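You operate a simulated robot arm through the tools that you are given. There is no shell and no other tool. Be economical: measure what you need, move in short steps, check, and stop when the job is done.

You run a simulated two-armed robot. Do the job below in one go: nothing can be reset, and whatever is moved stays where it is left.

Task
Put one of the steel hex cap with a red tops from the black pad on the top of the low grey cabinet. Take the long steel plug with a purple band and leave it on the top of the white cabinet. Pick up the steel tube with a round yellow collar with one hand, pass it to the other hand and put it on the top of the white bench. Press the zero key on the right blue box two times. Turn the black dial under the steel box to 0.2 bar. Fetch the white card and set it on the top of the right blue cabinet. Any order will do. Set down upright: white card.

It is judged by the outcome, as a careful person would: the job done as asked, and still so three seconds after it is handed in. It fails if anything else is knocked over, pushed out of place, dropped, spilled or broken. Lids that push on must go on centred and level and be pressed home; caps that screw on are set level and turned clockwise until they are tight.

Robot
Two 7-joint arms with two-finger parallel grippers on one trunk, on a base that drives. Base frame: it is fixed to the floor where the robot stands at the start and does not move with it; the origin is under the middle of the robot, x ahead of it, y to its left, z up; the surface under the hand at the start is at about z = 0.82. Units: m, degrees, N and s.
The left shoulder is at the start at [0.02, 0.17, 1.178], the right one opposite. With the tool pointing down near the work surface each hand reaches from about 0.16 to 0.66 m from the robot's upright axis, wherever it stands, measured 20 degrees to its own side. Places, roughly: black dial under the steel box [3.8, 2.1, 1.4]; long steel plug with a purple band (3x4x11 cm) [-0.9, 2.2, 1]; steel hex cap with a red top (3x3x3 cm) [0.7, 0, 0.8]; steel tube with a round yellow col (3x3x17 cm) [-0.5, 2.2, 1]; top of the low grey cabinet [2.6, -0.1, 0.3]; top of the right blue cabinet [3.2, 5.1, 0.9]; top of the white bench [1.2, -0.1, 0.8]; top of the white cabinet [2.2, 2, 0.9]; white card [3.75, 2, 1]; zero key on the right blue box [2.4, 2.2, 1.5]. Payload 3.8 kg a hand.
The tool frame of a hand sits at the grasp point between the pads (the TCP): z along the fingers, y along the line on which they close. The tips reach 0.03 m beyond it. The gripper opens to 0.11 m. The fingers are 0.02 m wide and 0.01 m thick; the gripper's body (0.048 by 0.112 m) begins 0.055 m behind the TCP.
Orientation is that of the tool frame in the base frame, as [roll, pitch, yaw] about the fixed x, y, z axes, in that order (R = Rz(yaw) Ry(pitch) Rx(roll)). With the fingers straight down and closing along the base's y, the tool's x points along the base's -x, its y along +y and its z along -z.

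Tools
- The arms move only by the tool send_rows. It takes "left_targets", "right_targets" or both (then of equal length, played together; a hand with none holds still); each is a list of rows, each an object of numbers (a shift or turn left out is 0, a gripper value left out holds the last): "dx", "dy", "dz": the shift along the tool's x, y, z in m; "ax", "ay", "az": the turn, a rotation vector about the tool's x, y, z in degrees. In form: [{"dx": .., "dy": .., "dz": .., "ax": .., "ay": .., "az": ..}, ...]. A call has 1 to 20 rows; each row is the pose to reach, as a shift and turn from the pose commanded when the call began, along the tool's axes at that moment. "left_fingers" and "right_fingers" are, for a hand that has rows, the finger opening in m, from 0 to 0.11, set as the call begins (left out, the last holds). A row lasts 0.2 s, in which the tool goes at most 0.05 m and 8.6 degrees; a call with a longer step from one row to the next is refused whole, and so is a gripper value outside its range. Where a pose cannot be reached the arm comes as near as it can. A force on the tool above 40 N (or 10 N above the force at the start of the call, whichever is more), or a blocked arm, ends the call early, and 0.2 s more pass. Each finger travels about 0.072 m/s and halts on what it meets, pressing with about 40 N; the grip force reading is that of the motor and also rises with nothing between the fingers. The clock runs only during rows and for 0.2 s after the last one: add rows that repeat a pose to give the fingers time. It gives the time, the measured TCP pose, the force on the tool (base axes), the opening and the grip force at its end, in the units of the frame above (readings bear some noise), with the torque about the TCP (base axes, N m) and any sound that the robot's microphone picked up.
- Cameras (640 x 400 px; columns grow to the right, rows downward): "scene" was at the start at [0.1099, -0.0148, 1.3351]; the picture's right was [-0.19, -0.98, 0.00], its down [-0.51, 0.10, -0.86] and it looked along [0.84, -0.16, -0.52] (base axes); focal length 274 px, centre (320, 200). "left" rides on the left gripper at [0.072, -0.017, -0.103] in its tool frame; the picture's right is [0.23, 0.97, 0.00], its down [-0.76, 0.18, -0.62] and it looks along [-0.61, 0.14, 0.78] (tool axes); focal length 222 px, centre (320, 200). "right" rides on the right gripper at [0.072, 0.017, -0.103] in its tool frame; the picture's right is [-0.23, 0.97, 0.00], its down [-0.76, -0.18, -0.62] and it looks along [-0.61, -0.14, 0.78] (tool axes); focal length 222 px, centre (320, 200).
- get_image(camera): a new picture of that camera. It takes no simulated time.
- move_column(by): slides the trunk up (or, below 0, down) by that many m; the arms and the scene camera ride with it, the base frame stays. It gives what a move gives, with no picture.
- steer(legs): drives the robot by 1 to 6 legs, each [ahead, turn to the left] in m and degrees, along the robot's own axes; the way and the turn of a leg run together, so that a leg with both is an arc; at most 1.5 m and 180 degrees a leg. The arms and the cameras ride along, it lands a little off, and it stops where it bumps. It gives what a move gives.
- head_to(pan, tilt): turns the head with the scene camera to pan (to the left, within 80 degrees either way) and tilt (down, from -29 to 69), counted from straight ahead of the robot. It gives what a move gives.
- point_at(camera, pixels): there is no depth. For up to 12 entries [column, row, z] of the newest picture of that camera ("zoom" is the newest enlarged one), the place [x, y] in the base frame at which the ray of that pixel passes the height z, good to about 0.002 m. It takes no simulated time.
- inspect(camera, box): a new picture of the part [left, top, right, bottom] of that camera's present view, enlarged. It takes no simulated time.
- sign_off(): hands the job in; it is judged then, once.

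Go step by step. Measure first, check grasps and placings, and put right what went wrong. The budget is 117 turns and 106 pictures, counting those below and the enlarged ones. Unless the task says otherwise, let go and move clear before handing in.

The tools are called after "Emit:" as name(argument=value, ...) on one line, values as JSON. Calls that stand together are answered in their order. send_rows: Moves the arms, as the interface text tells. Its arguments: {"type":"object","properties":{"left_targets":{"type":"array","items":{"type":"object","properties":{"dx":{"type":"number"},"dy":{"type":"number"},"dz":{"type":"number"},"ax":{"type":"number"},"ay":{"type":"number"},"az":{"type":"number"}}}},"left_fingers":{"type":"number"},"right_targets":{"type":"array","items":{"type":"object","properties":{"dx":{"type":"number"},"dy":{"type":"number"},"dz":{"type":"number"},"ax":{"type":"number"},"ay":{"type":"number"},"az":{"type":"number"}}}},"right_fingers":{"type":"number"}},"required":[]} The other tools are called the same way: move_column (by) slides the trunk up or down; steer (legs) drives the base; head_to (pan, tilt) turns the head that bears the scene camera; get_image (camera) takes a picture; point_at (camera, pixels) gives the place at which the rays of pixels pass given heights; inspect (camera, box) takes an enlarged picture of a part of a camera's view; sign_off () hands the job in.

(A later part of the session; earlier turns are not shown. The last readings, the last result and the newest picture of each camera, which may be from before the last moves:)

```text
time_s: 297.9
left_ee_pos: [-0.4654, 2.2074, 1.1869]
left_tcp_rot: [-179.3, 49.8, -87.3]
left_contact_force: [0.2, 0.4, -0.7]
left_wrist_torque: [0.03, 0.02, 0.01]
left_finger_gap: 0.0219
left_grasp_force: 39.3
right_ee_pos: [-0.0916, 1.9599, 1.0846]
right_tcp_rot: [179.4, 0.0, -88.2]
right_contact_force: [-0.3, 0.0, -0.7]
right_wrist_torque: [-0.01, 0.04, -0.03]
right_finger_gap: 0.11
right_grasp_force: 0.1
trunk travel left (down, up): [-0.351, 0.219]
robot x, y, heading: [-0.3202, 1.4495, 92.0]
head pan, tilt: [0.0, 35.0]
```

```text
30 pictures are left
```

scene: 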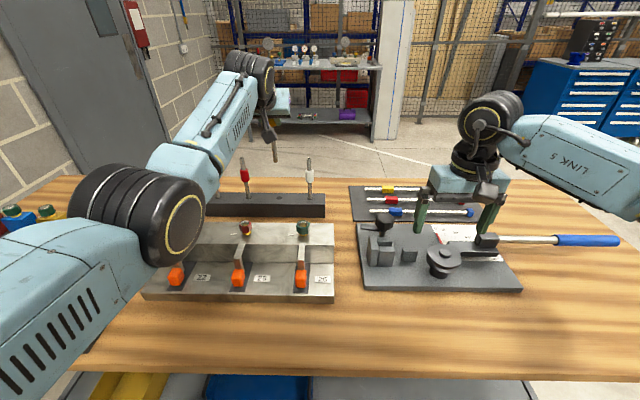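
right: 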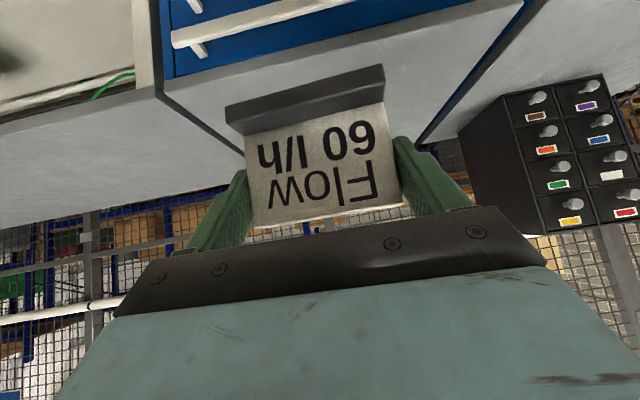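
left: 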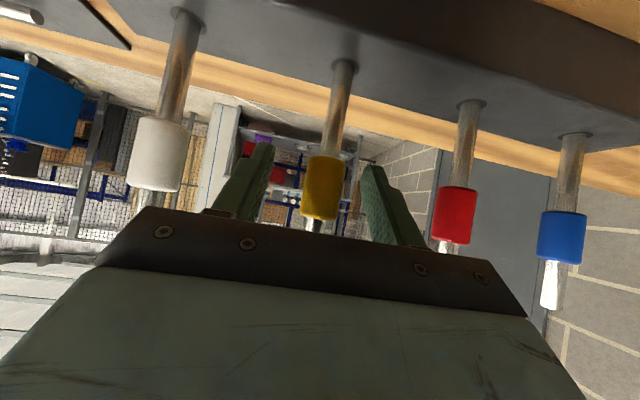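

The tube is out of the rack (seen at (272,145)). I'll back into free floor and bring the right hand to point forward, ready to receive the tube's lower end.

Emit:
steer(legs=[[-0.6, 0]])

Emit:
send_rows(right_targets=[{"dz": -0.01, "ay": -8, "dy": 0.01}, {"dz": -0.03, "ay": -16, "dy": 0.03}, {"dz": -0.05, "ay": -24, "dy": 0.05}, {"dz": -0.07, "ay": -32, "dy": 0.07}, {"dz": -0.09, "ay": -40, "dy": 0.09, "dx": -0.01}, {"dz": -0.09, "ay": -48, "dy": 0.11, "dx": -0.02}, {"dz": -0.09, "ay": -56, "dy": 0.13, "dx": -0.03}, {"dz": -0.09, "ay": -64, "dy": 0.15, "dx": -0.04}, {"dz": -0.09, "ay": -72, "dy": 0.17, "dx": -0.05}, {"dz": -0.09, "ay": -80, "dy": 0.18, "dx": -0.05}, {"dz": -0.09, "ay": -88, "dy": 0.18, "dx": -0.05}, {"dz": -0.09, "ay": -90, "dy": 0.18, "dx": -0.05}, {"dz": -0.09, "ay": -90, "dy": 0.18, "dx": -0.05}], right_fingers=0.07)

Emit:
get_image(camera="scene")

```text
time_s: 301.3
left_ee_pos: [-0.446, 1.6129, 1.1881]
left_tcp_rot: [-179.3, 49.9, -87.2]
left_contact_force: [-0.6, -1.2, -0.8]
left_wrist_torque: [0.03, 0.0, -0.06]
left_finger_gap: 0.0215
left_grasp_force: 40.0
right_ee_pos: [-0.073, 1.3666, 1.0843]
right_tcp_rot: [179.4, 0.1, -88.1]
right_contact_force: [-1.0, 0.0, 0.7]
right_wrist_torque: [0.02, 0.0, 0.03]
right_finger_gap: 0.1101
right_grasp_force: 0.0
trunk travel left (down, up): [-0.351, 0.219]
robot x, y, heading: [-0.2964, 0.8531, 92.4]
head pan, tilt: [0.0, 35.0]
```

```text
time_s: 304.1
left_ee_pos: [-0.4451, 1.6121, 1.188]
left_tcp_rot: [-179.2, 49.9, -87.1]
left_contact_force: [0.1, -0.2, -0.9]
left_wrist_torque: [-0.01, 0.01, -0.04]
left_finger_gap: 0.0212
left_grasp_force: 40.1
right_ee_pos: [-0.2535, 1.4101, 1.1768]
right_tcp_rot: [82.5, 89.3, 174.5]
right_contact_force: [1.0, 0.6, -0.6]
right_wrist_torque: [-0.02, 0.01, 0.05]
right_finger_gap: 0.07
right_grasp_force: 0.0
trunk travel left (down, up): [-0.351, 0.219]
robot x, y, heading: [-0.2988, 0.8579, 92.1]
head pan, tilt: [0.0, 35.0]
```

```text
29 pictures are left
```

scene: 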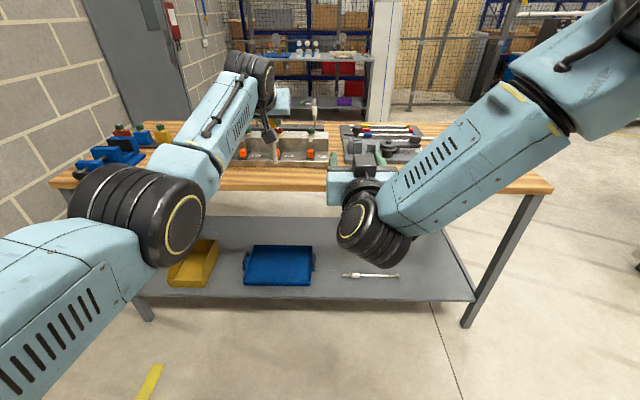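

The right hand points forward at (−0.2535, 1.410, 1.177), open. I'll bring the left hand with the tube up and across, in front of it.

Emit:
send_rows(left_targets=[{"dx": -0.03, "dz": -0.025}, {"dx": -0.06, "dz": -0.05}, {"dx": -0.06, "dz": -0.05, "dy": -0.047}, {"dx": -0.06, "dz": -0.05, "dy": -0.094}, {"dx": -0.06, "dz": -0.05, "dy": -0.141}, {"dx": -0.06, "dz": -0.05, "dy": -0.1888}, {"dx": -0.04, "dz": -0.074, "dy": -0.1888}, {"dx": -0.021, "dz": -0.098, "dy": -0.1888}, {"dx": -0.021, "dz": -0.098, "dy": -0.1888}])

Emit:
get_image(camera="right")

Emit:
get_image(camera="scene")

```text
time_s: 306.1
left_ee_pos: [-0.2772, 1.5604, 1.2536]
left_tcp_rot: [-179.3, 49.9, -87.1]
left_contact_force: [0.4, 0.0, -1.0]
left_wrist_torque: [0.0, -0.02, 0.03]
left_finger_gap: 0.0214
left_grasp_force: 40.7
left hand out of reach, approached as far as the arm can: row 3, 4, 5, 6, 7, 8, 9
right_ee_pos: [-0.2522, 1.4097, 1.1757]
right_tcp_rot: [89.9, 89.5, -178.3]
right_contact_force: [0.5, 0.0, 0.2]
right_wrist_torque: [0.03, -0.01, 0.03]
right_finger_gap: 0.07
right_grasp_force: 0.0
trunk travel left (down, up): [-0.351, 0.219]
robot x, y, heading: [-0.3002, 0.8543, 92.1]
head pan, tilt: [0.0, 35.0]
```

```text
28 pictures are left
```

right: 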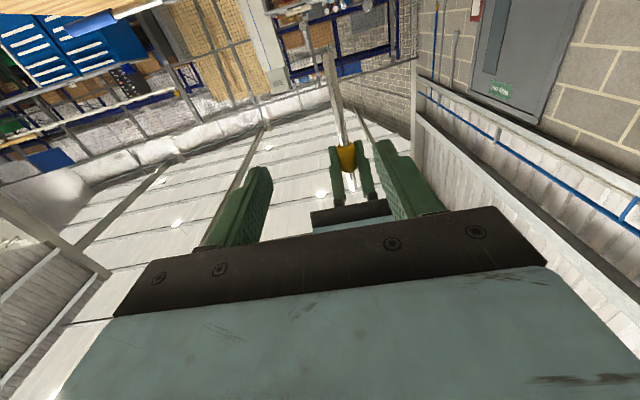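

```text
27 pictures are left
```

scene: 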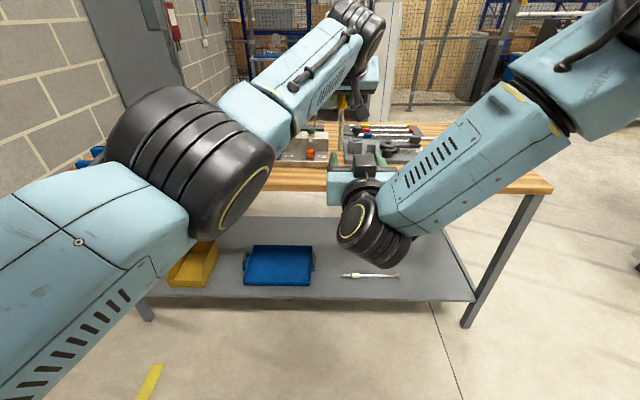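

The left arm stopped short at x −0.277. I'll shift the right hand to meet it: 2.5 cm left, 1.2 cm lower, and 10 cm forward.

Emit:
send_rows(right_targets=[{"dy": 0.0125, "dx": 0.006}, {"dy": 0.025, "dx": 0.012}, {"dy": 0.025, "dx": 0.012, "dz": 0.03}, {"dy": 0.025, "dx": 0.012, "dz": 0.06}, {"dy": 0.025, "dx": 0.012, "dz": 0.085}, {"dy": 0.025, "dx": 0.012, "dz": 0.1}, {"dy": 0.025, "dx": 0.012, "dz": 0.1}])

Emit:
get_image(camera="right")

```text
time_s: 307.7
left_ee_pos: [-0.2774, 1.5592, 1.2543]
left_tcp_rot: [-179.2, 49.9, -87.1]
left_contact_force: [0.4, 0.1, -0.2]
left_wrist_torque: [0.0, 0.01, -0.01]
left_finger_gap: 0.0213
left_grasp_force: 39.6
right_ee_pos: [-0.2819, 1.5101, 1.164]
right_tcp_rot: [91.1, 89.4, -177.0]
right_contact_force: [0.3, -0.2, 0.1]
right_wrist_torque: [0.0, -0.01, 0.02]
right_finger_gap: 0.0697
right_grasp_force: 0.0
trunk travel left (down, up): [-0.351, 0.219]
robot x, y, heading: [-0.298, 0.8533, 92.1]
head pan, tilt: [0.0, 35.0]
```

```text
26 pictures are left
```

right: 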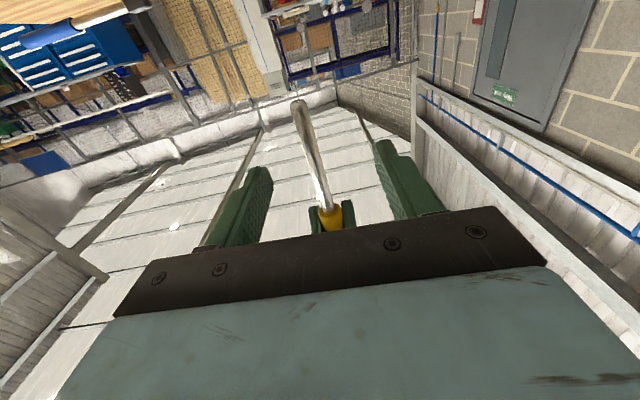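

The tube's lower end hangs between the right fingers, about 3.4 cm below the grip line. I'll go 1 cm lower, advance 3.4 cm and close.

Emit:
send_rows(right_targets=[{"dx": 0.01, "dz": 0.0}, {"dx": 0.01, "dz": 0.015}, {"dx": 0.01, "dz": 0.028}, {"dx": 0.01, "dz": 0.034}, {"dx": 0.01, "dz": 0.034}])

Emit:
send_rows(right_targets=[{}, {}, {}, {}, {}], right_fingers=0.0)

Emit:
get_image(camera="right")

```text
time_s: 308.9
left_ee_pos: [-0.2773, 1.5606, 1.2536]
left_tcp_rot: [-179.3, 49.9, -87.1]
left_contact_force: [-1.1, -0.2, -0.4]
left_wrist_torque: [-0.01, 0.0, 0.01]
left_finger_gap: 0.0216
left_grasp_force: 40.3
right_ee_pos: [-0.2823, 1.5437, 1.1544]
right_tcp_rot: [90.8, 89.5, -177.3]
right_contact_force: [0.9, 0.3, 0.1]
right_wrist_torque: [0.0, -0.04, -0.05]
right_finger_gap: 0.0702
right_grasp_force: 0.2
trunk travel left (down, up): [-0.351, 0.219]
robot x, y, heading: [-0.2962, 0.8537, 92.1]
head pan, tilt: [0.0, 35.0]
```

```text
time_s: 310.1
left_ee_pos: [-0.2798, 1.5605, 1.2548]
left_tcp_rot: [-179.6, 49.9, -87.1]
left_contact_force: [-18.4, -0.6, 2.2]
left_wrist_torque: [-0.01, 1.01, 0.04]
left_finger_gap: 0.0218
left_grasp_force: 39.7
right_ee_pos: [-0.28, 1.5442, 1.1529]
right_tcp_rot: [91.5, 89.4, -177.0]
right_contact_force: [19.7, -0.2, -1.9]
right_wrist_torque: [-0.13, 0.84, -0.36]
right_finger_gap: 0.0104
right_grasp_force: 40.2
trunk travel left (down, up): [-0.351, 0.219]
robot x, y, heading: [-0.2984, 0.8579, 92.2]
head pan, tilt: [0.0, 35.0]
```

```text
25 pictures are left
```

right: 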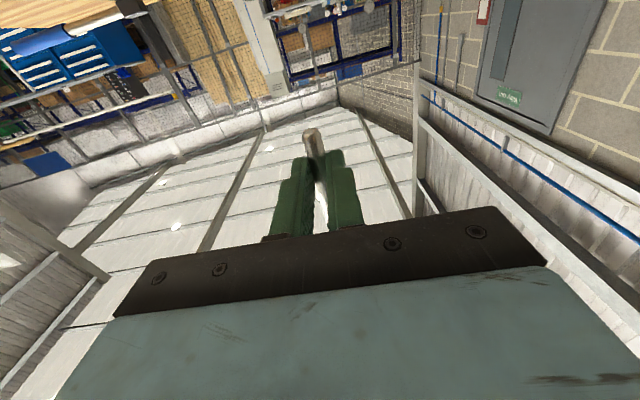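

The right hand has the tube's shank (0.0104). I'll open the left hand and draw it away.

Emit:
send_rows(left_targets=[{}, {}, {}, {"dz": -0.03}, {"dz": -0.06}, {"dz": -0.1}, {"dz": -0.12, "dy": 0.04}, {"dz": -0.14, "dy": 0.08}, {"dz": -0.14, "dy": 0.12}], left_fingers=0.06)

Emit:
get_image(camera="scene")

```text
time_s: 312.1
left_ee_pos: [-0.399, 1.4474, 1.3439]
left_tcp_rot: [-179.3, 49.9, -87.2]
left_contact_force: [0.1, 0.0, 0.2]
left_wrist_torque: [0.02, 0.0, -0.01]
left_finger_gap: 0.0598
left_grasp_force: 0.0
right_ee_pos: [-0.2839, 1.5433, 1.1537]
right_tcp_rot: [94.2, 89.5, -173.9]
right_contact_force: [0.5, -0.4, 0.0]
right_wrist_torque: [0.01, 0.0, -0.01]
right_finger_gap: 0.0104
right_grasp_force: 39.6
trunk travel left (down, up): [-0.351, 0.219]
robot x, y, heading: [-0.2962, 0.8532, 92.5]
head pan, tilt: [0.0, 35.0]
```

```text
24 pictures are left
```

scene: 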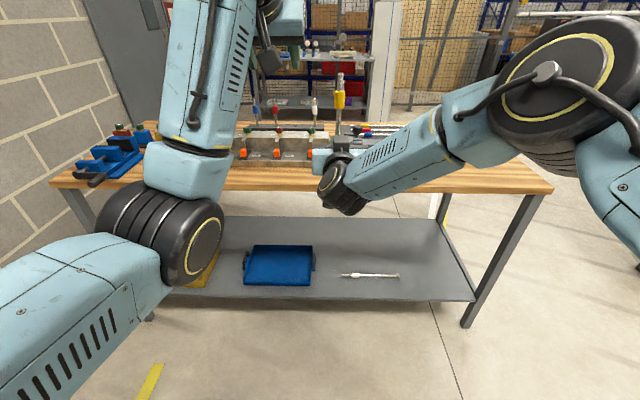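

The pass succeeded; the right hand alone holds the tube upright at (340,100). I'll raise it to the right and out of the way, then drive in front of the purple plug at about (−0.888, 2.197).

Emit:
send_rows(right_targets=[{"dz": -0.02, "dy": -0.03, "dx": -0.02}, {"dz": -0.04, "dy": -0.06, "dx": -0.04}, {"dz": -0.06, "dy": -0.09, "dx": -0.06}, {"dz": -0.08, "dy": -0.12, "dx": -0.08}, {"dz": -0.1, "dy": -0.15, "dx": -0.1}, {"dz": -0.12, "dy": -0.175, "dx": -0.125}, {"dz": -0.12, "dy": -0.2, "dx": -0.15}, {"dz": -0.12, "dy": -0.2, "dx": -0.15}])

Emit:
steer(legs=[[0, 33.5], [0.74, 0], [0, -36]])

Emit:
get_image(camera="scene")

Emit:
get_image(camera="left")

```text
time_s: 313.9
left_ee_pos: [-0.3948, 1.4473, 1.3444]
left_tcp_rot: [-179.5, 49.8, -87.3]
left_contact_force: [0.0, -0.4, -0.6]
left_wrist_torque: [-0.02, 0.03, 0.02]
left_finger_gap: 0.0599
left_grasp_force: 0.0
right_ee_pos: [-0.0841, 1.4241, 1.3367]
right_tcp_rot: [135.4, 89.2, -133.9]
right_contact_force: [0.5, -0.1, -1.0]
right_wrist_torque: [0.0, 0.05, 0.01]
right_finger_gap: 0.0104
right_grasp_force: 40.6
right hand out of reach, approached as far as the arm can: row 1, 2, 3, 4, 5, 6, 7, 8
trunk travel left (down, up): [-0.351, 0.219]
robot x, y, heading: [-0.2985, 0.8548, 92.1]
head pan, tilt: [0.0, 35.0]
```

```text
time_s: 321.2
left_ee_pos: [-0.7818, 2.0621, 1.3437]
left_tcp_rot: [-179.4, 49.9, -90.7]
left_contact_force: [-0.2, -0.2, -0.4]
left_wrist_torque: [0.0, 0.0, -0.01]
left_finger_gap: 0.0601
left_grasp_force: 0.0
right_ee_pos: [-0.4744, 2.0195, 1.3381]
right_tcp_rot: [130.4, 89.1, -142.5]
right_contact_force: [-0.9, 0.1, -0.8]
right_wrist_torque: [-0.02, 0.04, 0.05]
right_finger_gap: 0.0103
right_grasp_force: 39.8
trunk travel left (down, up): [-0.351, 0.219]
robot x, y, heading: [-0.7205, 1.4663, 88.3]
head pan, tilt: [0.0, 35.0]
```

```text
23 pictures are left
```

scene: 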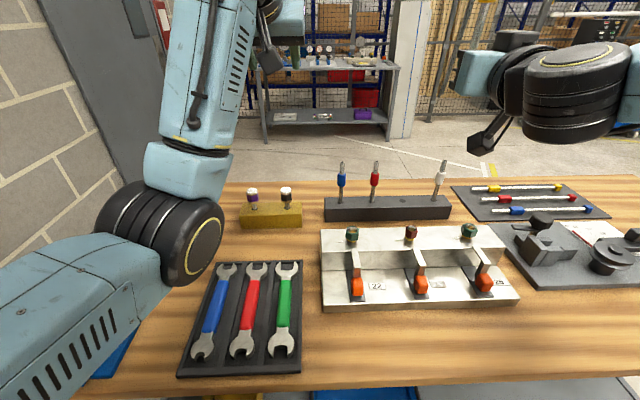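

```text
22 pictures are left
```

left: 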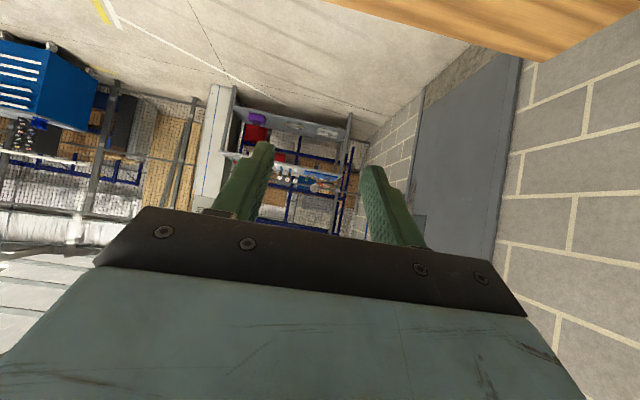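

Emit:
inspect(camera="scene", box=[220, 170, 320, 240])

Emit:
point_at(camera="scene", pixels=[[253, 199, 0.97], [253, 199, 0.99], [253, 199, 1.01], [286, 197, 0.99], [253, 209, 0.94], [240, 227, 0.9], [302, 226, 0.9]])

```text
5.71 times, centred on (270, 205) of scene
```

zoom: 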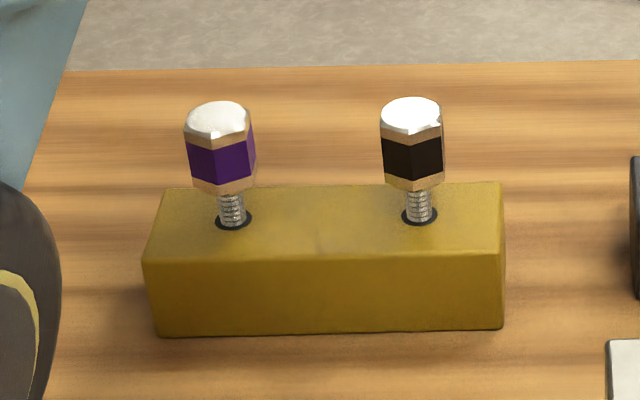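

```text
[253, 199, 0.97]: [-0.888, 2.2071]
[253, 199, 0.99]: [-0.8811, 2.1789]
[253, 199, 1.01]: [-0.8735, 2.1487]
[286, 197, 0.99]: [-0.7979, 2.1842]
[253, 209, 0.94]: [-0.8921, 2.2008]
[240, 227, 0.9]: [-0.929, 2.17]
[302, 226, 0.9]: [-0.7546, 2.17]
```

The plug head is at about (−0.884, 2.192, 0.985). I'll bring the left hand to a pre-grasp and check with the wrist camera.

Emit:
send_rows(left_targets=[{"dx": 0.024, "dy": 0.013, "dz": 0.028}, {"dx": 0.048, "dy": 0.026, "dz": 0.056}, {"dx": 0.072, "dy": 0.039, "dz": 0.084}, {"dx": 0.096, "dy": 0.052, "dz": 0.113}, {"dx": 0.12, "dy": 0.065, "dz": 0.142}, {"dx": 0.144, "dy": 0.078, "dz": 0.171}, {"dx": 0.168, "dy": 0.091, "dz": 0.2}, {"dx": 0.193, "dy": 0.103, "dz": 0.2295}, {"dx": 0.193, "dy": 0.103, "dz": 0.2295}], left_fingers=0.07)

Emit:
get_image(camera="left")

```text
time_s: 323.2
left_ee_pos: [-0.8833, 2.1148, 1.0499]
left_tcp_rot: [-179.3, 49.9, -90.7]
left_contact_force: [0.2, 0.0, 0.5]
left_wrist_torque: [0.02, 0.01, -0.02]
left_finger_gap: 0.0698
left_grasp_force: 0.0
right_ee_pos: [-0.4744, 2.019, 1.3386]
right_tcp_rot: [130.8, 89.3, -142.0]
right_contact_force: [-0.1, 0.3, -0.8]
right_wrist_torque: [-0.03, -0.02, 0.0]
right_finger_gap: 0.0106
right_grasp_force: 40.3
trunk travel left (down, up): [-0.351, 0.219]
robot x, y, heading: [-0.7223, 1.4651, 88.8]
head pan, tilt: [0.0, 35.0]
```

```text
20 pictures are left
```

left: 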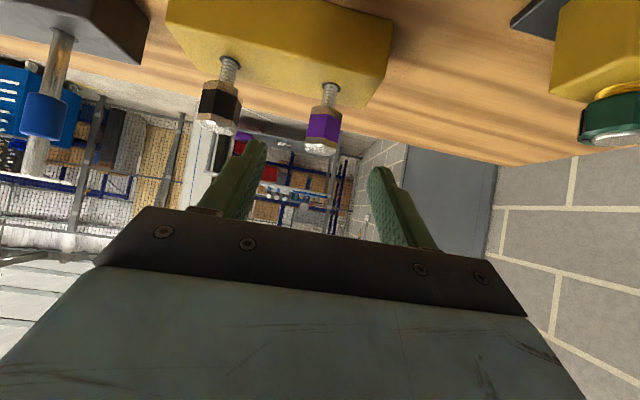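

Emit:
point_at(camera="left", pixels=[[323, 128, 0.975], [323, 128, 0.985], [323, 128, 0.995], [219, 104, 0.985]])

```text
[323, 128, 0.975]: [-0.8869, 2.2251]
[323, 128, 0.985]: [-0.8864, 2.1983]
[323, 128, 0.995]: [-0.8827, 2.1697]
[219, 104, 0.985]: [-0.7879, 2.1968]
```

The wrist view, checked against the plug spacing, puts the band at (−0.883, 2.173, 0.993). I'll advance and close on it.

Emit:
send_rows(left_targets=[{"dz": 0.03, "dx": 0.002}, {"dz": 0.055, "dx": 0.004}, {"dz": 0.072, "dx": 0.006}, {"dz": 0.082, "dx": 0.0064}, {"dz": 0.082, "dx": 0.0064}])

Emit:
get_image(camera="left")

Emit:
send_rows(left_targets=[{}, {}, {}, {}], left_fingers=0.0)

```text
time_s: 324.4
left_ee_pos: [-0.8817, 2.1726, 0.9902]
left_tcp_rot: [-179.3, 49.9, -90.7]
left_contact_force: [-0.5, 0.0, -0.9]
left_wrist_torque: [-0.04, 0.02, -0.02]
left_finger_gap: 0.07
left_grasp_force: 0.0
right_ee_pos: [-0.4748, 2.0185, 1.3376]
right_tcp_rot: [131.5, 89.1, -141.2]
right_contact_force: [-0.2, 1.0, -0.6]
right_wrist_torque: [-0.01, 0.0, 0.0]
right_finger_gap: 0.0102
right_grasp_force: 39.6
trunk travel left (down, up): [-0.351, 0.219]
robot x, y, heading: [-0.7191, 1.4658, 88.8]
head pan, tilt: [0.0, 35.0]
```

```text
19 pictures are left
```

left: 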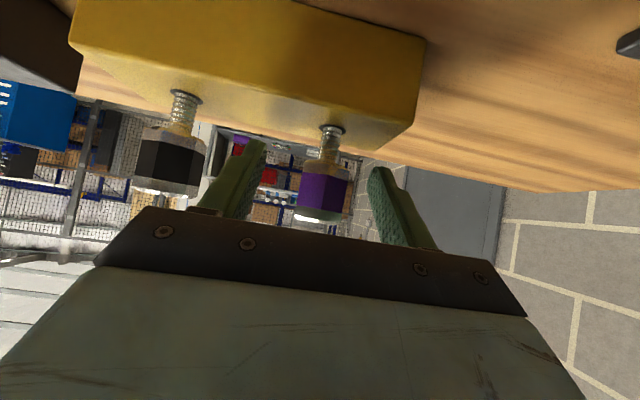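

```text
time_s: 325.4
left_ee_pos: [-0.8826, 2.1731, 0.9903]
left_tcp_rot: [-179.4, 49.8, -90.6]
left_contact_force: [-1.3, 0.4, 0.6]
left_wrist_torque: [-0.03, 0.11, -0.02]
left_finger_gap: 0.0277
left_grasp_force: 40.3
right_ee_pos: [-0.4745, 2.0188, 1.3377]
right_tcp_rot: [132.0, 89.2, -140.7]
right_contact_force: [0.2, 0.4, 0.0]
right_wrist_torque: [-0.01, 0.02, 0.01]
right_finger_gap: 0.0106
right_grasp_force: 40.3
trunk travel left (down, up): [-0.351, 0.219]
robot x, y, heading: [-0.7236, 1.4644, 88.5]
head pan, tilt: [0.0, 35.0]
```

The plug is gripped (0.0277). I'll lift it straight up, back away, and drive to the white cabinet.

Emit:
send_rows(left_targets=[{"dx": -0.02, "dz": -0.017}, {"dx": -0.05, "dz": -0.042}, {"dx": -0.08, "dz": -0.067}, {"dx": -0.11, "dz": -0.092}, {"dx": -0.14, "dz": -0.118}, {"dx": -0.16, "dz": -0.135}])

Emit:
steer(legs=[[-0.5, 0], [0, -88.5], [1.4, 0], [1.4, 0], [0, 90]])

Emit:
head_to(pan=0, tilt=25)

Emit:
get_image(camera="scene")

```text
time_s: 326.8
left_ee_pos: [-0.882, 2.1739, 1.2006]
left_tcp_rot: [-179.3, 49.7, -90.7]
left_contact_force: [-0.8, 0.1, -0.6]
left_wrist_torque: [-0.03, -0.02, -0.01]
left_finger_gap: 0.0274
left_grasp_force: 40.0
right_ee_pos: [-0.4746, 2.0195, 1.337]
right_tcp_rot: [131.5, 89.1, -141.1]
right_contact_force: [-0.2, 0.8, 0.0]
right_wrist_torque: [-0.03, -0.01, 0.02]
right_finger_gap: 0.0105
right_grasp_force: 40.0
trunk travel left (down, up): [-0.351, 0.219]
robot x, y, heading: [-0.7206, 1.4633, 88.5]
head pan, tilt: [0.0, 35.0]
```

```text
time_s: 350.5
left_ee_pos: [1.8556, 1.6971, 1.1997]
left_tcp_rot: [-179.4, 49.8, -87.2]
left_contact_force: [0.0, 0.3, -0.9]
left_wrist_torque: [-0.04, 0.01, 0.04]
left_finger_gap: 0.0273
left_grasp_force: 40.2
right_ee_pos: [2.2723, 1.5682, 1.3386]
right_tcp_rot: [132.0, 89.1, -137.2]
right_contact_force: [0.5, 0.1, -1.3]
right_wrist_torque: [-0.02, 0.02, -0.01]
right_finger_gap: 0.0105
right_grasp_force: 39.9
trunk travel left (down, up): [-0.351, 0.219]
robot x, y, heading: [2.0563, 0.9994, 92.4]
head pan, tilt: [0.0, 35.0]
```

```text
time_s: 351.2
left_ee_pos: [1.8561, 1.6954, 1.1995]
left_tcp_rot: [-179.3, 49.9, -87.1]
left_contact_force: [-1.3, -0.3, -1.1]
left_wrist_torque: [-0.02, -0.03, 0.02]
left_finger_gap: 0.0277
left_grasp_force: 39.9
right_ee_pos: [2.2715, 1.5662, 1.3389]
right_tcp_rot: [132.3, 89.2, -136.8]
right_contact_force: [1.3, 0.2, -0.7]
right_wrist_torque: [-0.03, 0.0, 0.02]
right_finger_gap: 0.0105
right_grasp_force: 40.5
trunk travel left (down, up): [-0.351, 0.219]
robot x, y, heading: [2.0606, 0.9974, 92.2]
head pan, tilt: [0.0, 25.0]
```

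```text
18 pictures are left
```

scene: 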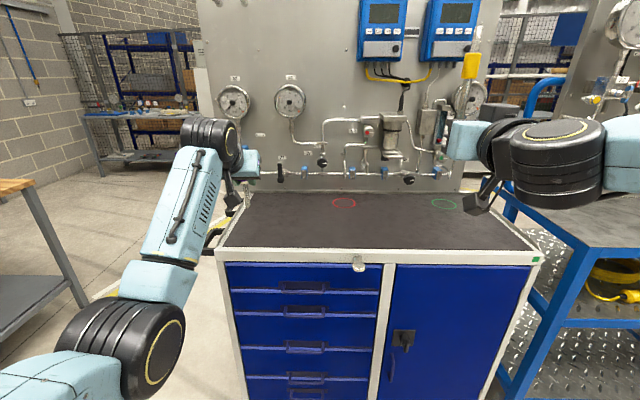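

Emit:
point_at(camera="scene", pixels=[[220, 250, 0.9], [540, 255, 0.9], [247, 195, 0.9], [485, 195, 0.9], [344, 203, 0.9], [446, 205, 0.9]])

Emit:
inspect(camera="scene", box=[350, 0, 490, 80])

```text
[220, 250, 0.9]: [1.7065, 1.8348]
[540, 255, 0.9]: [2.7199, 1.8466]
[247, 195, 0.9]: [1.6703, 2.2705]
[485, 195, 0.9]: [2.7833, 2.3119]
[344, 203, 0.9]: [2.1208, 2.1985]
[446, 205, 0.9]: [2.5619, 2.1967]
```

```text
4.57 times, centred on (420, 40) of scene
```

zoom: 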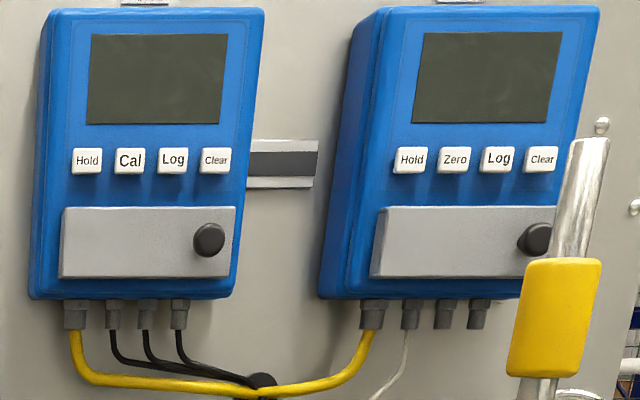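

The Zero key is second from the left on the right box (zoom (454,160)). First the plug: I'll retract the left hand and tip it so the plug lies nearly horizontal.

Emit:
send_rows(left_targets=[{"dx": 0.01, "dz": -0.012, "ay": 8}, {"dx": 0.02, "dz": -0.025, "ay": 16}, {"dx": 0.032, "dz": -0.04, "ay": 24}, {"dx": 0.045, "dz": -0.055, "ay": 32}, {"dx": 0.06, "dz": -0.07, "ay": 40}, {"dx": 0.075, "dz": -0.085, "ay": 48}, {"dx": 0.09, "dz": -0.1, "ay": 56}, {"dx": 0.1, "dz": -0.12, "ay": 64}, {"dx": 0.115, "dz": -0.135, "ay": 72}, {"dx": 0.129, "dz": -0.153, "ay": 80}, {"dx": 0.129, "dz": -0.153, "ay": 85}, {"dx": 0.129, "dz": -0.153, "ay": 85}])

Emit:
steer(legs=[[0, -2.2], [0.3, 0]])

Emit:
get_image(camera="scene")

```text
time_s: 354.1
left_ee_pos: [1.9063, 1.4921, 1.2175]
left_tcp_rot: [-169.0, -33.0, -98.3]
left_contact_force: [-0.3, -0.1, -2.0]
left_wrist_torque: [0.03, -0.02, 0.02]
left_finger_gap: 0.0274
left_grasp_force: 40.1
left hand out of reach, approached as far as the arm can: row 5, 6, 7, 8, 11, 12
right_ee_pos: [2.2702, 1.5673, 1.3369]
right_tcp_rot: [136.7, 89.1, -132.7]
right_contact_force: [0.6, -0.1, 0.0]
right_wrist_torque: [-0.04, 0.0, -0.03]
right_finger_gap: 0.0106
right_grasp_force: 40.2
trunk travel left (down, up): [-0.351, 0.219]
robot x, y, heading: [2.0594, 0.9987, 92.0]
head pan, tilt: [0.0, 25.0]
stopped in row 12 (left hand): the arm was blocked; the commanded pose is now the measured one
```

```text
time_s: 356.5
left_ee_pos: [1.9231, 1.7911, 1.2179]
left_tcp_rot: [-169.0, -33.1, -100.0]
left_contact_force: [1.1, 0.6, -1.4]
left_wrist_torque: [0.04, 0.0, 0.03]
left_finger_gap: 0.0276
left_grasp_force: 40.6
right_ee_pos: [2.2894, 1.8537, 1.3377]
right_tcp_rot: [132.4, 89.2, -138.5]
right_contact_force: [0.5, -0.1, -1.4]
right_wrist_torque: [-0.02, -0.02, 0.0]
right_finger_gap: 0.0105
right_grasp_force: 39.6
trunk travel left (down, up): [-0.351, 0.219]
robot x, y, heading: [2.0601, 1.2916, 90.1]
head pan, tilt: [0.0, 25.0]
```

```text
16 pictures are left
```

scene: 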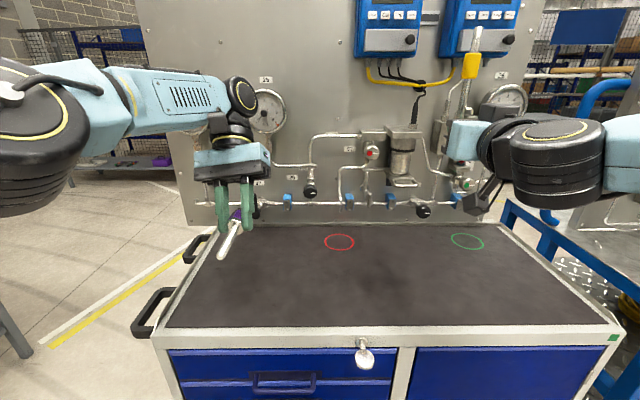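

The plug now hangs nearly level, pointing back at me. I'll measure the top's front edge and lower everything with the trunk.

Emit:
point_at(camera="scene", pixels=[[260, 340, 0.9], [260, 225, 0.9], [170, 325, 0.9], [205, 235, 0.9]])

Emit:
steer(legs=[[0.1, 0]])

Emit:
move_column(by=-0.24)

Emit:
get_image(camera="left")

```text
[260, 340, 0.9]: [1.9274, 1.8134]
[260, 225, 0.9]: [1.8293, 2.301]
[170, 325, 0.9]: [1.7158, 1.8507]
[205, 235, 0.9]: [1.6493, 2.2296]
```

```text
time_s: 357.6
left_ee_pos: [1.9227, 1.888, 1.2179]
left_tcp_rot: [-169.1, -33.0, -100.1]
left_contact_force: [-0.5, 0.8, -1.7]
left_wrist_torque: [0.03, 0.03, -0.03]
left_finger_gap: 0.0274
left_grasp_force: 40.0
right_ee_pos: [2.2887, 1.9532, 1.3381]
right_tcp_rot: [131.8, 89.2, -139.3]
right_contact_force: [0.0, -0.4, -0.9]
right_wrist_torque: [-0.05, 0.0, 0.0]
right_finger_gap: 0.0104
right_grasp_force: 39.4
trunk travel left (down, up): [-0.351, 0.219]
robot x, y, heading: [2.0611, 1.3934, 90.3]
head pan, tilt: [0.0, 25.0]
```

```text
time_s: 360.1
left_ee_pos: [1.9211, 1.8883, 0.9786]
left_tcp_rot: [-169.1, -33.1, -100.0]
left_contact_force: [-0.2, 0.3, -1.2]
left_wrist_torque: [0.0, 0.01, -0.01]
left_finger_gap: 0.0272
left_grasp_force: 39.9
right_ee_pos: [2.2883, 1.9535, 1.0978]
right_tcp_rot: [129.8, 89.1, -141.1]
right_contact_force: [0.1, 0.7, -0.4]
right_wrist_torque: [-0.03, 0.02, 0.01]
right_finger_gap: 0.0105
right_grasp_force: 40.2
trunk travel left (down, up): [-0.111, 0.459]
robot x, y, heading: [2.0563, 1.3854, 90.1]
head pan, tilt: [0.0, 25.0]
```

```text
15 pictures are left
```

left: 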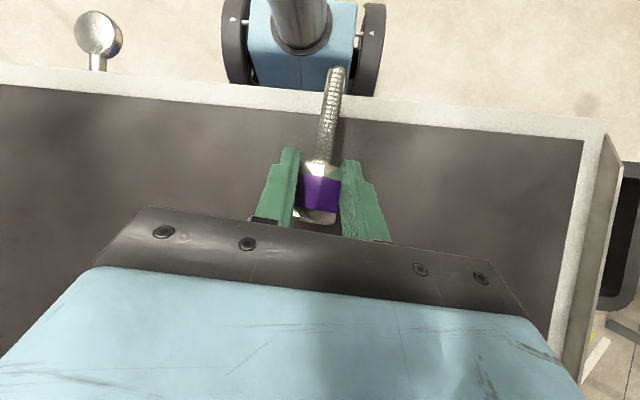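

The plug's shank still overhangs the front edge, so I'll move 10 cm further in and then lower to just above the surface.

Emit:
send_rows(left_targets=[{"dx": -0.03, "dz": -0.019}, {"dx": -0.06, "dz": -0.038}, {"dx": -0.084, "dz": -0.0545}, {"dx": -0.093, "dz": -0.041}, {"dx": -0.102, "dz": -0.027}, {"dx": -0.106, "dz": -0.021}, {"dx": -0.106, "dz": -0.021}])

Emit:
get_image(camera="left")

```text
time_s: 361.1
left_ee_pos: [1.9167, 1.9027, 0.9531]
left_tcp_rot: [-169.0, -33.3, -100.2]
left_contact_force: [-2.3, -9.6, 9.5]
left_wrist_torque: [-0.42, 0.26, 0.2]
left_finger_gap: 0.0275
left_grasp_force: 39.9
left hand out of reach, approached as far as the arm can: row 1, 2, 3, 4, 5
right_ee_pos: [2.2884, 1.9528, 1.0975]
right_tcp_rot: [134.4, 89.1, -136.6]
right_contact_force: [0.2, 0.2, -0.2]
right_wrist_torque: [-0.04, 0.01, 0.0]
right_finger_gap: 0.0102
right_grasp_force: 40.0
trunk travel left (down, up): [-0.111, 0.459]
robot x, y, heading: [2.0592, 1.394, 90.3]
head pan, tilt: [0.0, 25.0]
stopped in row 5 (left hand): the force on the tool passed its limit at 55 N (the readings are from after the stop); the commanded pose is now the measured one
```

```text
14 pictures are left
```

left: 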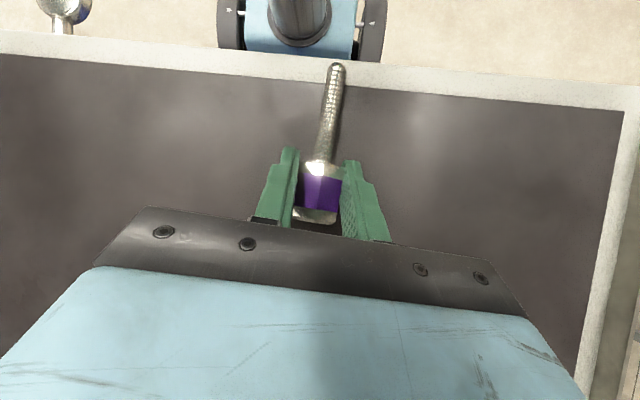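

The shank tip touched the front rim, and the arm cannot go further forward from this low shoulder. I'll raise the trunk and reach down and forward from above instead.

Emit:
move_column(by=0.2)

Emit:
send_rows(left_targets=[{"dx": -0.02, "dz": 0.03}, {"dx": -0.045, "dz": 0.055}, {"dx": -0.085, "dz": 0.045}, {"dx": -0.12, "dz": 0.035}, {"dx": -0.145, "dz": 0.065}, {"dx": -0.16, "dz": 0.09}, {"dx": -0.166, "dz": 0.1}, {"dx": -0.166, "dz": 0.1}])

```text
time_s: 363.3
left_ee_pos: [1.9175, 1.9052, 1.152]
left_tcp_rot: [-169.0, -33.2, -100.1]
left_contact_force: [0.2, 0.0, -1.8]
left_wrist_torque: [0.05, 0.01, 0.0]
left_finger_gap: 0.0273
left_grasp_force: 40.2
right_ee_pos: [2.2878, 1.9532, 1.2976]
right_tcp_rot: [134.0, 89.3, -137.0]
right_contact_force: [0.2, -0.1, -0.3]
right_wrist_torque: [-0.02, 0.03, 0.03]
right_finger_gap: 0.0103
right_grasp_force: 39.5
trunk travel left (down, up): [-0.311, 0.259]
robot x, y, heading: [2.0574, 1.3898, 90.3]
head pan, tilt: [0.0, 25.0]
```

```text
time_s: 365.1
left_ee_pos: [1.9472, 1.9152, 1.0092]
left_tcp_rot: [-169.0, -33.0, -100.2]
left_contact_force: [0.1, -0.4, -1.3]
left_wrist_torque: [0.03, 0.0, 0.03]
left_finger_gap: 0.0277
left_grasp_force: 39.4
left hand out of reach, approached as far as the arm can: row 3, 4, 5, 6, 7, 8
right_ee_pos: [2.2881, 1.9524, 1.2981]
right_tcp_rot: [133.2, 89.2, -137.8]
right_contact_force: [-0.7, -0.8, -1.0]
right_wrist_torque: [-0.02, -0.02, -0.01]
right_finger_gap: 0.0104
right_grasp_force: 39.6
trunk travel left (down, up): [-0.311, 0.259]
robot x, y, heading: [2.0594, 1.3911, 90.4]
head pan, tilt: [0.0, 25.0]
```

The wrist limit again holds the hand back, so I'll bring the base closer: it was 0.32 from the wooden bench without touching and has 0.43 here. I'll pull the right hand back first, drive 9 cm, then check.

Emit:
send_rows(right_targets=[{"dz": -0.03}, {"dz": -0.06}, {"dz": -0.09}, {"dz": -0.09}])

Emit:
steer(legs=[[0.085, 0]])

Emit:
get_image(camera="left")

```text
time_s: 366.1
left_ee_pos: [1.9457, 1.9158, 1.0089]
left_tcp_rot: [-169.0, -33.1, -100.2]
left_contact_force: [-1.0, -0.7, -1.4]
left_wrist_torque: [0.01, 0.0, 0.03]
left_finger_gap: 0.0275
left_grasp_force: 40.3
right_ee_pos: [2.2854, 1.8633, 1.3011]
right_tcp_rot: [135.4, 89.2, -135.6]
right_contact_force: [-0.5, 0.0, -0.6]
right_wrist_torque: [-0.03, 0.0, 0.0]
right_finger_gap: 0.0104
right_grasp_force: 40.5
trunk travel left (down, up): [-0.311, 0.259]
robot x, y, heading: [2.0562, 1.3931, 90.4]
head pan, tilt: [0.0, 25.0]
```

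```text
time_s: 367.2
left_ee_pos: [1.9472, 2.0002, 1.0079]
left_tcp_rot: [-169.1, -33.2, -100.2]
left_contact_force: [-0.7, 0.2, -1.4]
left_wrist_torque: [-0.02, -0.02, -0.01]
left_finger_gap: 0.0279
left_grasp_force: 39.4
right_ee_pos: [2.2861, 1.9495, 1.2996]
right_tcp_rot: [134.8, 89.2, -136.2]
right_contact_force: [-0.5, -0.2, -0.9]
right_wrist_torque: [-0.01, -0.03, -0.05]
right_finger_gap: 0.0104
right_grasp_force: 40.1
trunk travel left (down, up): [-0.311, 0.259]
robot x, y, heading: [2.0589, 1.476, 90.4]
head pan, tilt: [0.0, 25.0]
```

```text
13 pictures are left
```

left: 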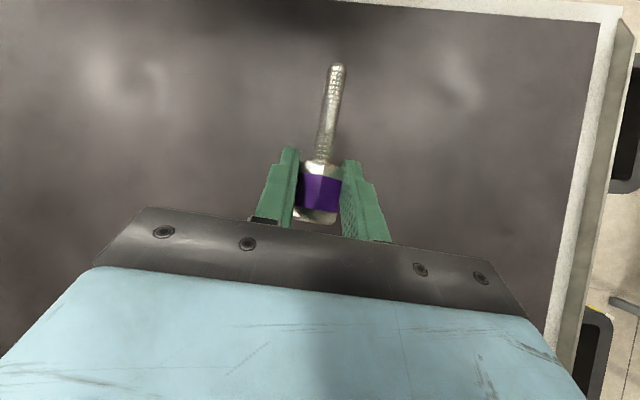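

The plug is now fully over the top. I'll lower with the trunk in small steps.

Emit:
move_column(by=-0.06)

Emit:
move_column(by=-0.01)

Emit:
move_column(by=-0.006)

```text
time_s: 368.2
left_ee_pos: [1.9465, 2.0005, 0.9539]
left_tcp_rot: [-169.1, -32.7, -100.1]
left_contact_force: [-1.3, 4.1, 34.0]
left_wrist_torque: [-0.21, 0.35, -0.03]
left_finger_gap: 0.0274
left_grasp_force: 40.1
right_ee_pos: [2.286, 1.9448, 1.2427]
right_tcp_rot: [126.2, 89.3, -144.7]
right_contact_force: [0.0, 0.9, -1.5]
right_wrist_torque: [-0.02, -0.01, 0.01]
right_finger_gap: 0.0103
right_grasp_force: 40.0
trunk travel left (down, up): [-0.251, 0.319]
robot x, y, heading: [2.0583, 1.4786, 90.3]
head pan, tilt: [0.0, 25.0]
```

```text
time_s: 368.5
left_ee_pos: [1.9465, 2.0002, 0.9534]
left_tcp_rot: [-168.9, -32.9, -100.2]
left_contact_force: [-0.1, -9.5, 9.0]
left_wrist_torque: [-0.4, 0.2, 0.15]
left_finger_gap: 0.0276
left_grasp_force: 39.7
right_ee_pos: [2.285, 1.9471, 1.2394]
right_tcp_rot: [129.2, 89.1, -141.8]
right_contact_force: [-0.9, 0.1, -0.3]
right_wrist_torque: [-0.04, -0.01, -0.02]
right_finger_gap: 0.0103
right_grasp_force: 40.2
trunk travel left (down, up): [-0.249, 0.321]
robot x, y, heading: [2.061, 1.4778, 90.3]
head pan, tilt: [0.0, 25.0]
stopped: the force on the tool passed its limit at 51 N (the readings are from after the stop); the commanded pose is now the measured one
```

```text
time_s: 369.0
left_ee_pos: [1.9461, 2.0003, 0.952]
left_tcp_rot: [-168.8, -32.8, -100.2]
left_contact_force: [-0.4, -12.1, 12.8]
left_wrist_torque: [-0.51, 0.27, 0.21]
left_finger_gap: 0.0275
left_grasp_force: 40.2
right_ee_pos: [2.285, 1.946, 1.2348]
right_tcp_rot: [128.3, 89.1, -142.7]
right_contact_force: [0.5, -0.1, -0.3]
right_wrist_torque: [-0.01, 0.01, 0.01]
right_finger_gap: 0.0104
right_grasp_force: 40.1
trunk travel left (down, up): [-0.244, 0.326]
robot x, y, heading: [2.0571, 1.4765, 90.3]
head pan, tilt: [0.0, 25.0]
stopped: the force on the tool passed its limit at 44 N (the readings are from after the stop); the commanded pose is now the measured one
```

Contact at z≈0.953: the tips and plug are on the top. I'll open and lift away with the trunk.

Emit:
send_rows(left_targets=[{}, {}, {}, {}], left_fingers=0.06)

Emit:
move_column(by=0.15)

Emit:
get_image(camera="left")

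```text
time_s: 370.0
left_ee_pos: [1.9494, 2.0028, 0.9546]
left_tcp_rot: [-168.9, -32.4, -100.2]
left_contact_force: [19.2, -1.3, 31.6]
left_wrist_torque: [-0.23, 0.27, 0.13]
left_finger_gap: 0.0478
left_grasp_force: 0.1
right_ee_pos: [2.2885, 1.9457, 1.2349]
right_tcp_rot: [119.5, 89.1, -151.5]
right_contact_force: [0.8, -0.1, -1.2]
right_wrist_torque: [-0.02, -0.03, 0.0]
right_finger_gap: 0.0106
right_grasp_force: 40.5
trunk travel left (down, up): [-0.244, 0.326]
robot x, y, heading: [2.0605, 1.4773, 90.2]
head pan, tilt: [0.0, 25.0]
```

```text
time_s: 371.8
left_ee_pos: [1.9471, 2.003, 1.1016]
left_tcp_rot: [-168.7, -32.6, -100.1]
left_contact_force: [0.1, 0.7, 0.4]
left_wrist_torque: [-0.01, 0.0, 0.01]
left_finger_gap: 0.0597
left_grasp_force: 0.1
right_ee_pos: [2.2854, 1.9489, 1.3846]
right_tcp_rot: [132.7, 89.3, -138.3]
right_contact_force: [0.0, 0.2, -0.6]
right_wrist_torque: [0.0, 0.0, 0.02]
right_finger_gap: 0.0102
right_grasp_force: 40.2
trunk travel left (down, up): [-0.394, 0.176]
robot x, y, heading: [2.0574, 1.4768, 90.3]
head pan, tilt: [0.0, 25.0]
```

```text
12 pictures are left
```

left: 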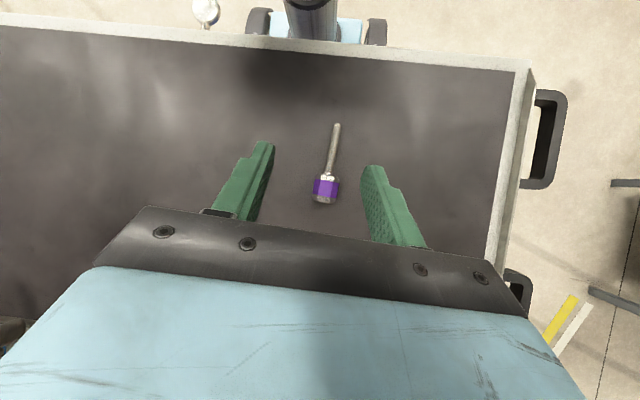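

The plug lies on the white cabinet at (325,180). Next is the Zero key: I'll back off, shift right about 0.45 m, and look at the right blue box.

Emit:
steer(legs=[[-0.45, 0], [0, -90], [0.43, 0], [0, 90]])

Emit:
send_rows(left_targets=[{"dz": -0.03, "ay": -8}, {"dz": -0.06, "ay": -16}, {"dz": -0.09, "ay": -24}, {"dz": -0.12, "ay": -32}, {"dz": -0.14, "ay": -40}, {"dz": -0.16, "ay": -48}, {"dz": -0.18, "ay": -56}, {"dz": -0.2, "ay": -64}, {"dz": -0.2, "ay": -72}, {"dz": -0.2, "ay": -80}, {"dz": -0.2, "ay": -88}, {"dz": -0.2, "ay": -96}, {"dz": -0.2, "ay": -104}, {"dz": -0.2, "ay": -112}, {"dz": -0.2, "ay": -120}, {"dz": -0.2, "ay": -120}], left_fingers=0.0)

Emit:
head_to(pan=0, tilt=0)

Emit:
get_image(camera="scene")

```text
time_s: 384.3
left_ee_pos: [2.3701, 1.5618, 1.1016]
left_tcp_rot: [-168.7, -32.5, -99.9]
left_contact_force: [0.0, -0.6, 0.4]
left_wrist_torque: [0.0, -0.02, 0.02]
left_finger_gap: 0.0602
left_grasp_force: 0.1
right_ee_pos: [2.7087, 1.5077, 1.3845]
right_tcp_rot: [131.3, 89.1, -139.4]
right_contact_force: [-0.5, -0.2, -0.3]
right_wrist_torque: [-0.02, 0.03, 0.01]
right_finger_gap: 0.0103
right_grasp_force: 40.1
trunk travel left (down, up): [-0.394, 0.176]
robot x, y, heading: [2.4822, 1.035, 90.5]
head pan, tilt: [0.0, 25.0]
```

```text
time_s: 387.7
left_ee_pos: [2.3502, 1.671, 1.267]
left_tcp_rot: [-107.3, 80.2, -21.4]
left_contact_force: [0.0, -0.5, 0.3]
left_wrist_torque: [-0.03, -0.02, 0.01]
left_finger_gap: 0.0
left_grasp_force: 37.7
right_ee_pos: [2.7096, 1.5069, 1.3844]
right_tcp_rot: [131.1, 89.2, -139.9]
right_contact_force: [-1.0, -0.3, -1.0]
right_wrist_torque: [0.0, 0.03, -0.01]
right_finger_gap: 0.0106
right_grasp_force: 40.2
trunk travel left (down, up): [-0.394, 0.176]
robot x, y, heading: [2.4865, 1.0348, 90.8]
head pan, tilt: [0.0, 25.0]
```

```text
time_s: 388.6
left_ee_pos: [2.3505, 1.6717, 1.2665]
left_tcp_rot: [-107.9, 80.1, -21.9]
left_contact_force: [1.4, -0.3, 1.0]
left_wrist_torque: [-0.02, 0.01, 0.0]
left_finger_gap: 0.0001
left_grasp_force: 38.0
right_ee_pos: [2.7075, 1.5077, 1.3848]
right_tcp_rot: [130.9, 89.2, -139.9]
right_contact_force: [0.2, 0.1, -1.8]
right_wrist_torque: [-0.02, -0.01, 0.02]
right_finger_gap: 0.0102
right_grasp_force: 40.0
trunk travel left (down, up): [-0.394, 0.176]
robot x, y, heading: [2.482, 1.0316, 90.3]
head pan, tilt: [0.0, 0.0]
```

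```text
11 pictures are left
```

scene: 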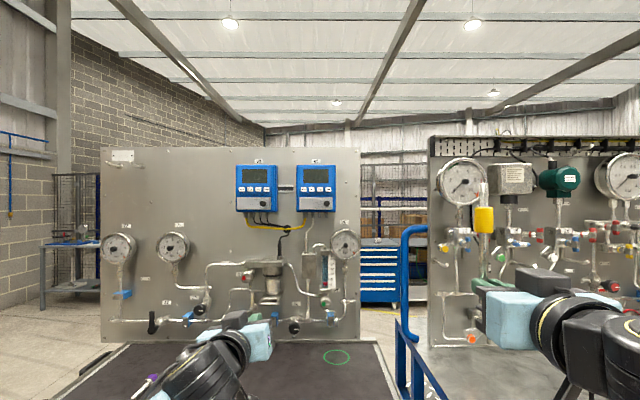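

Emit:
inspect(camera="scene", box=[290, 158, 346, 214])

Emit:
point_at(camera="scene", pixels=[[100, 340, 1.0], [100, 340, 0.9], [311, 188, 1.5], [311, 188, 1.52], [311, 188, 1.49]])

```text
7.14 times, centred on (318, 186) of scene
```

zoom: 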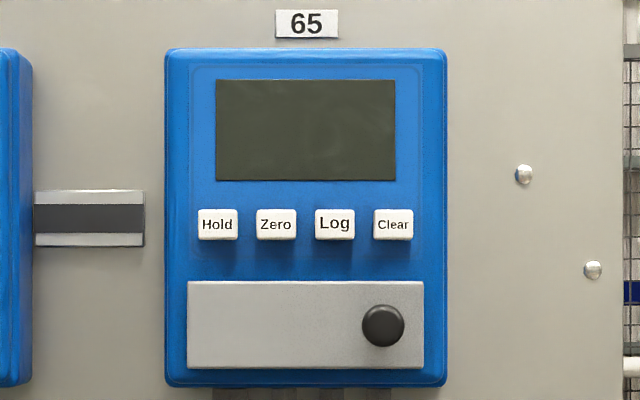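

```text
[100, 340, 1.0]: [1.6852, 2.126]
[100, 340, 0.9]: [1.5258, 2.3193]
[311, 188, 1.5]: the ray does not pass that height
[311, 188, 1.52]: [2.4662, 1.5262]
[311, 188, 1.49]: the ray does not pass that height
```

From two views the Zero key is at about (2.4445, 2.19, 1.542), roughly 17 mm wide. I'll raise the trunk, square the closed left fingers to point straight ahead at key height, and drive closer.

Emit:
move_column(by=0.17)

Emit:
send_rows(left_targets=[{"dx": -0.03, "ax": -1, "ay": -1, "az": 2}, {"dx": -0.06, "ax": -2, "ay": -2, "az": 5}, {"dx": -0.09, "ax": -3, "ay": -3, "az": 8}, {"dx": -0.105, "ax": -3.7, "ay": -3.7, "az": 9}, {"dx": -0.105, "ax": -3.7, "ay": -3.7, "az": 9}])

Emit:
steer(legs=[[0, -14.3], [0.36, 0], [0, 14]])

```text
time_s: 390.5
left_ee_pos: [2.3499, 1.6723, 1.4359]
left_tcp_rot: [-108.0, 80.2, -22.0]
left_contact_force: [-0.7, 0.4, 0.6]
left_wrist_torque: [0.0, 0.01, 0.02]
left_finger_gap: 0.0
left_grasp_force: 37.7
right_ee_pos: [2.7104, 1.5078, 1.5546]
right_tcp_rot: [131.9, 89.3, -139.1]
right_contact_force: [0.2, 0.1, -1.6]
right_wrist_torque: [-0.05, 0.01, 0.01]
right_finger_gap: 0.0103
right_grasp_force: 40.4
trunk travel left (down, up): [-0.564, 0.006]
robot x, y, heading: [2.4834, 1.0329, 90.6]
head pan, tilt: [0.0, 0.0]
```

```text
time_s: 391.7
left_ee_pos: [2.3346, 1.6778, 1.5419]
left_tcp_rot: [-37.6, 89.6, 52.1]
left_contact_force: [0.4, -0.5, 0.4]
left_wrist_torque: [0.03, 0.04, 0.02]
left_finger_gap: 0.0
left_grasp_force: 37.8
right_ee_pos: [2.7088, 1.5069, 1.5539]
right_tcp_rot: [131.2, 89.1, -139.8]
right_contact_force: [0.3, -0.9, -0.6]
right_wrist_torque: [0.02, 0.03, 0.01]
right_finger_gap: 0.0104
right_grasp_force: 39.8
trunk travel left (down, up): [-0.564, 0.006]
robot x, y, heading: [2.4849, 1.0365, 90.3]
head pan, tilt: [0.0, 0.0]
```

```text
time_s: 395.7
left_ee_pos: [2.4186, 2.0244, 1.5404]
left_tcp_rot: [-39.4, 89.5, 50.2]
left_contact_force: [0.4, 0.3, -0.5]
left_wrist_torque: [-0.01, 0.0, 0.02]
left_finger_gap: 0.0
left_grasp_force: 37.9
right_ee_pos: [2.7938, 1.8539, 1.5542]
right_tcp_rot: [129.9, 89.1, -140.9]
right_contact_force: [0.9, -1.0, 0.2]
right_wrist_torque: [-0.01, 0.03, 0.02]
right_finger_gap: 0.0104
right_grasp_force: 39.4
trunk travel left (down, up): [-0.564, 0.006]
robot x, y, heading: [2.5696, 1.38, 90.5]
head pan, tilt: [0.0, 0.0]
```

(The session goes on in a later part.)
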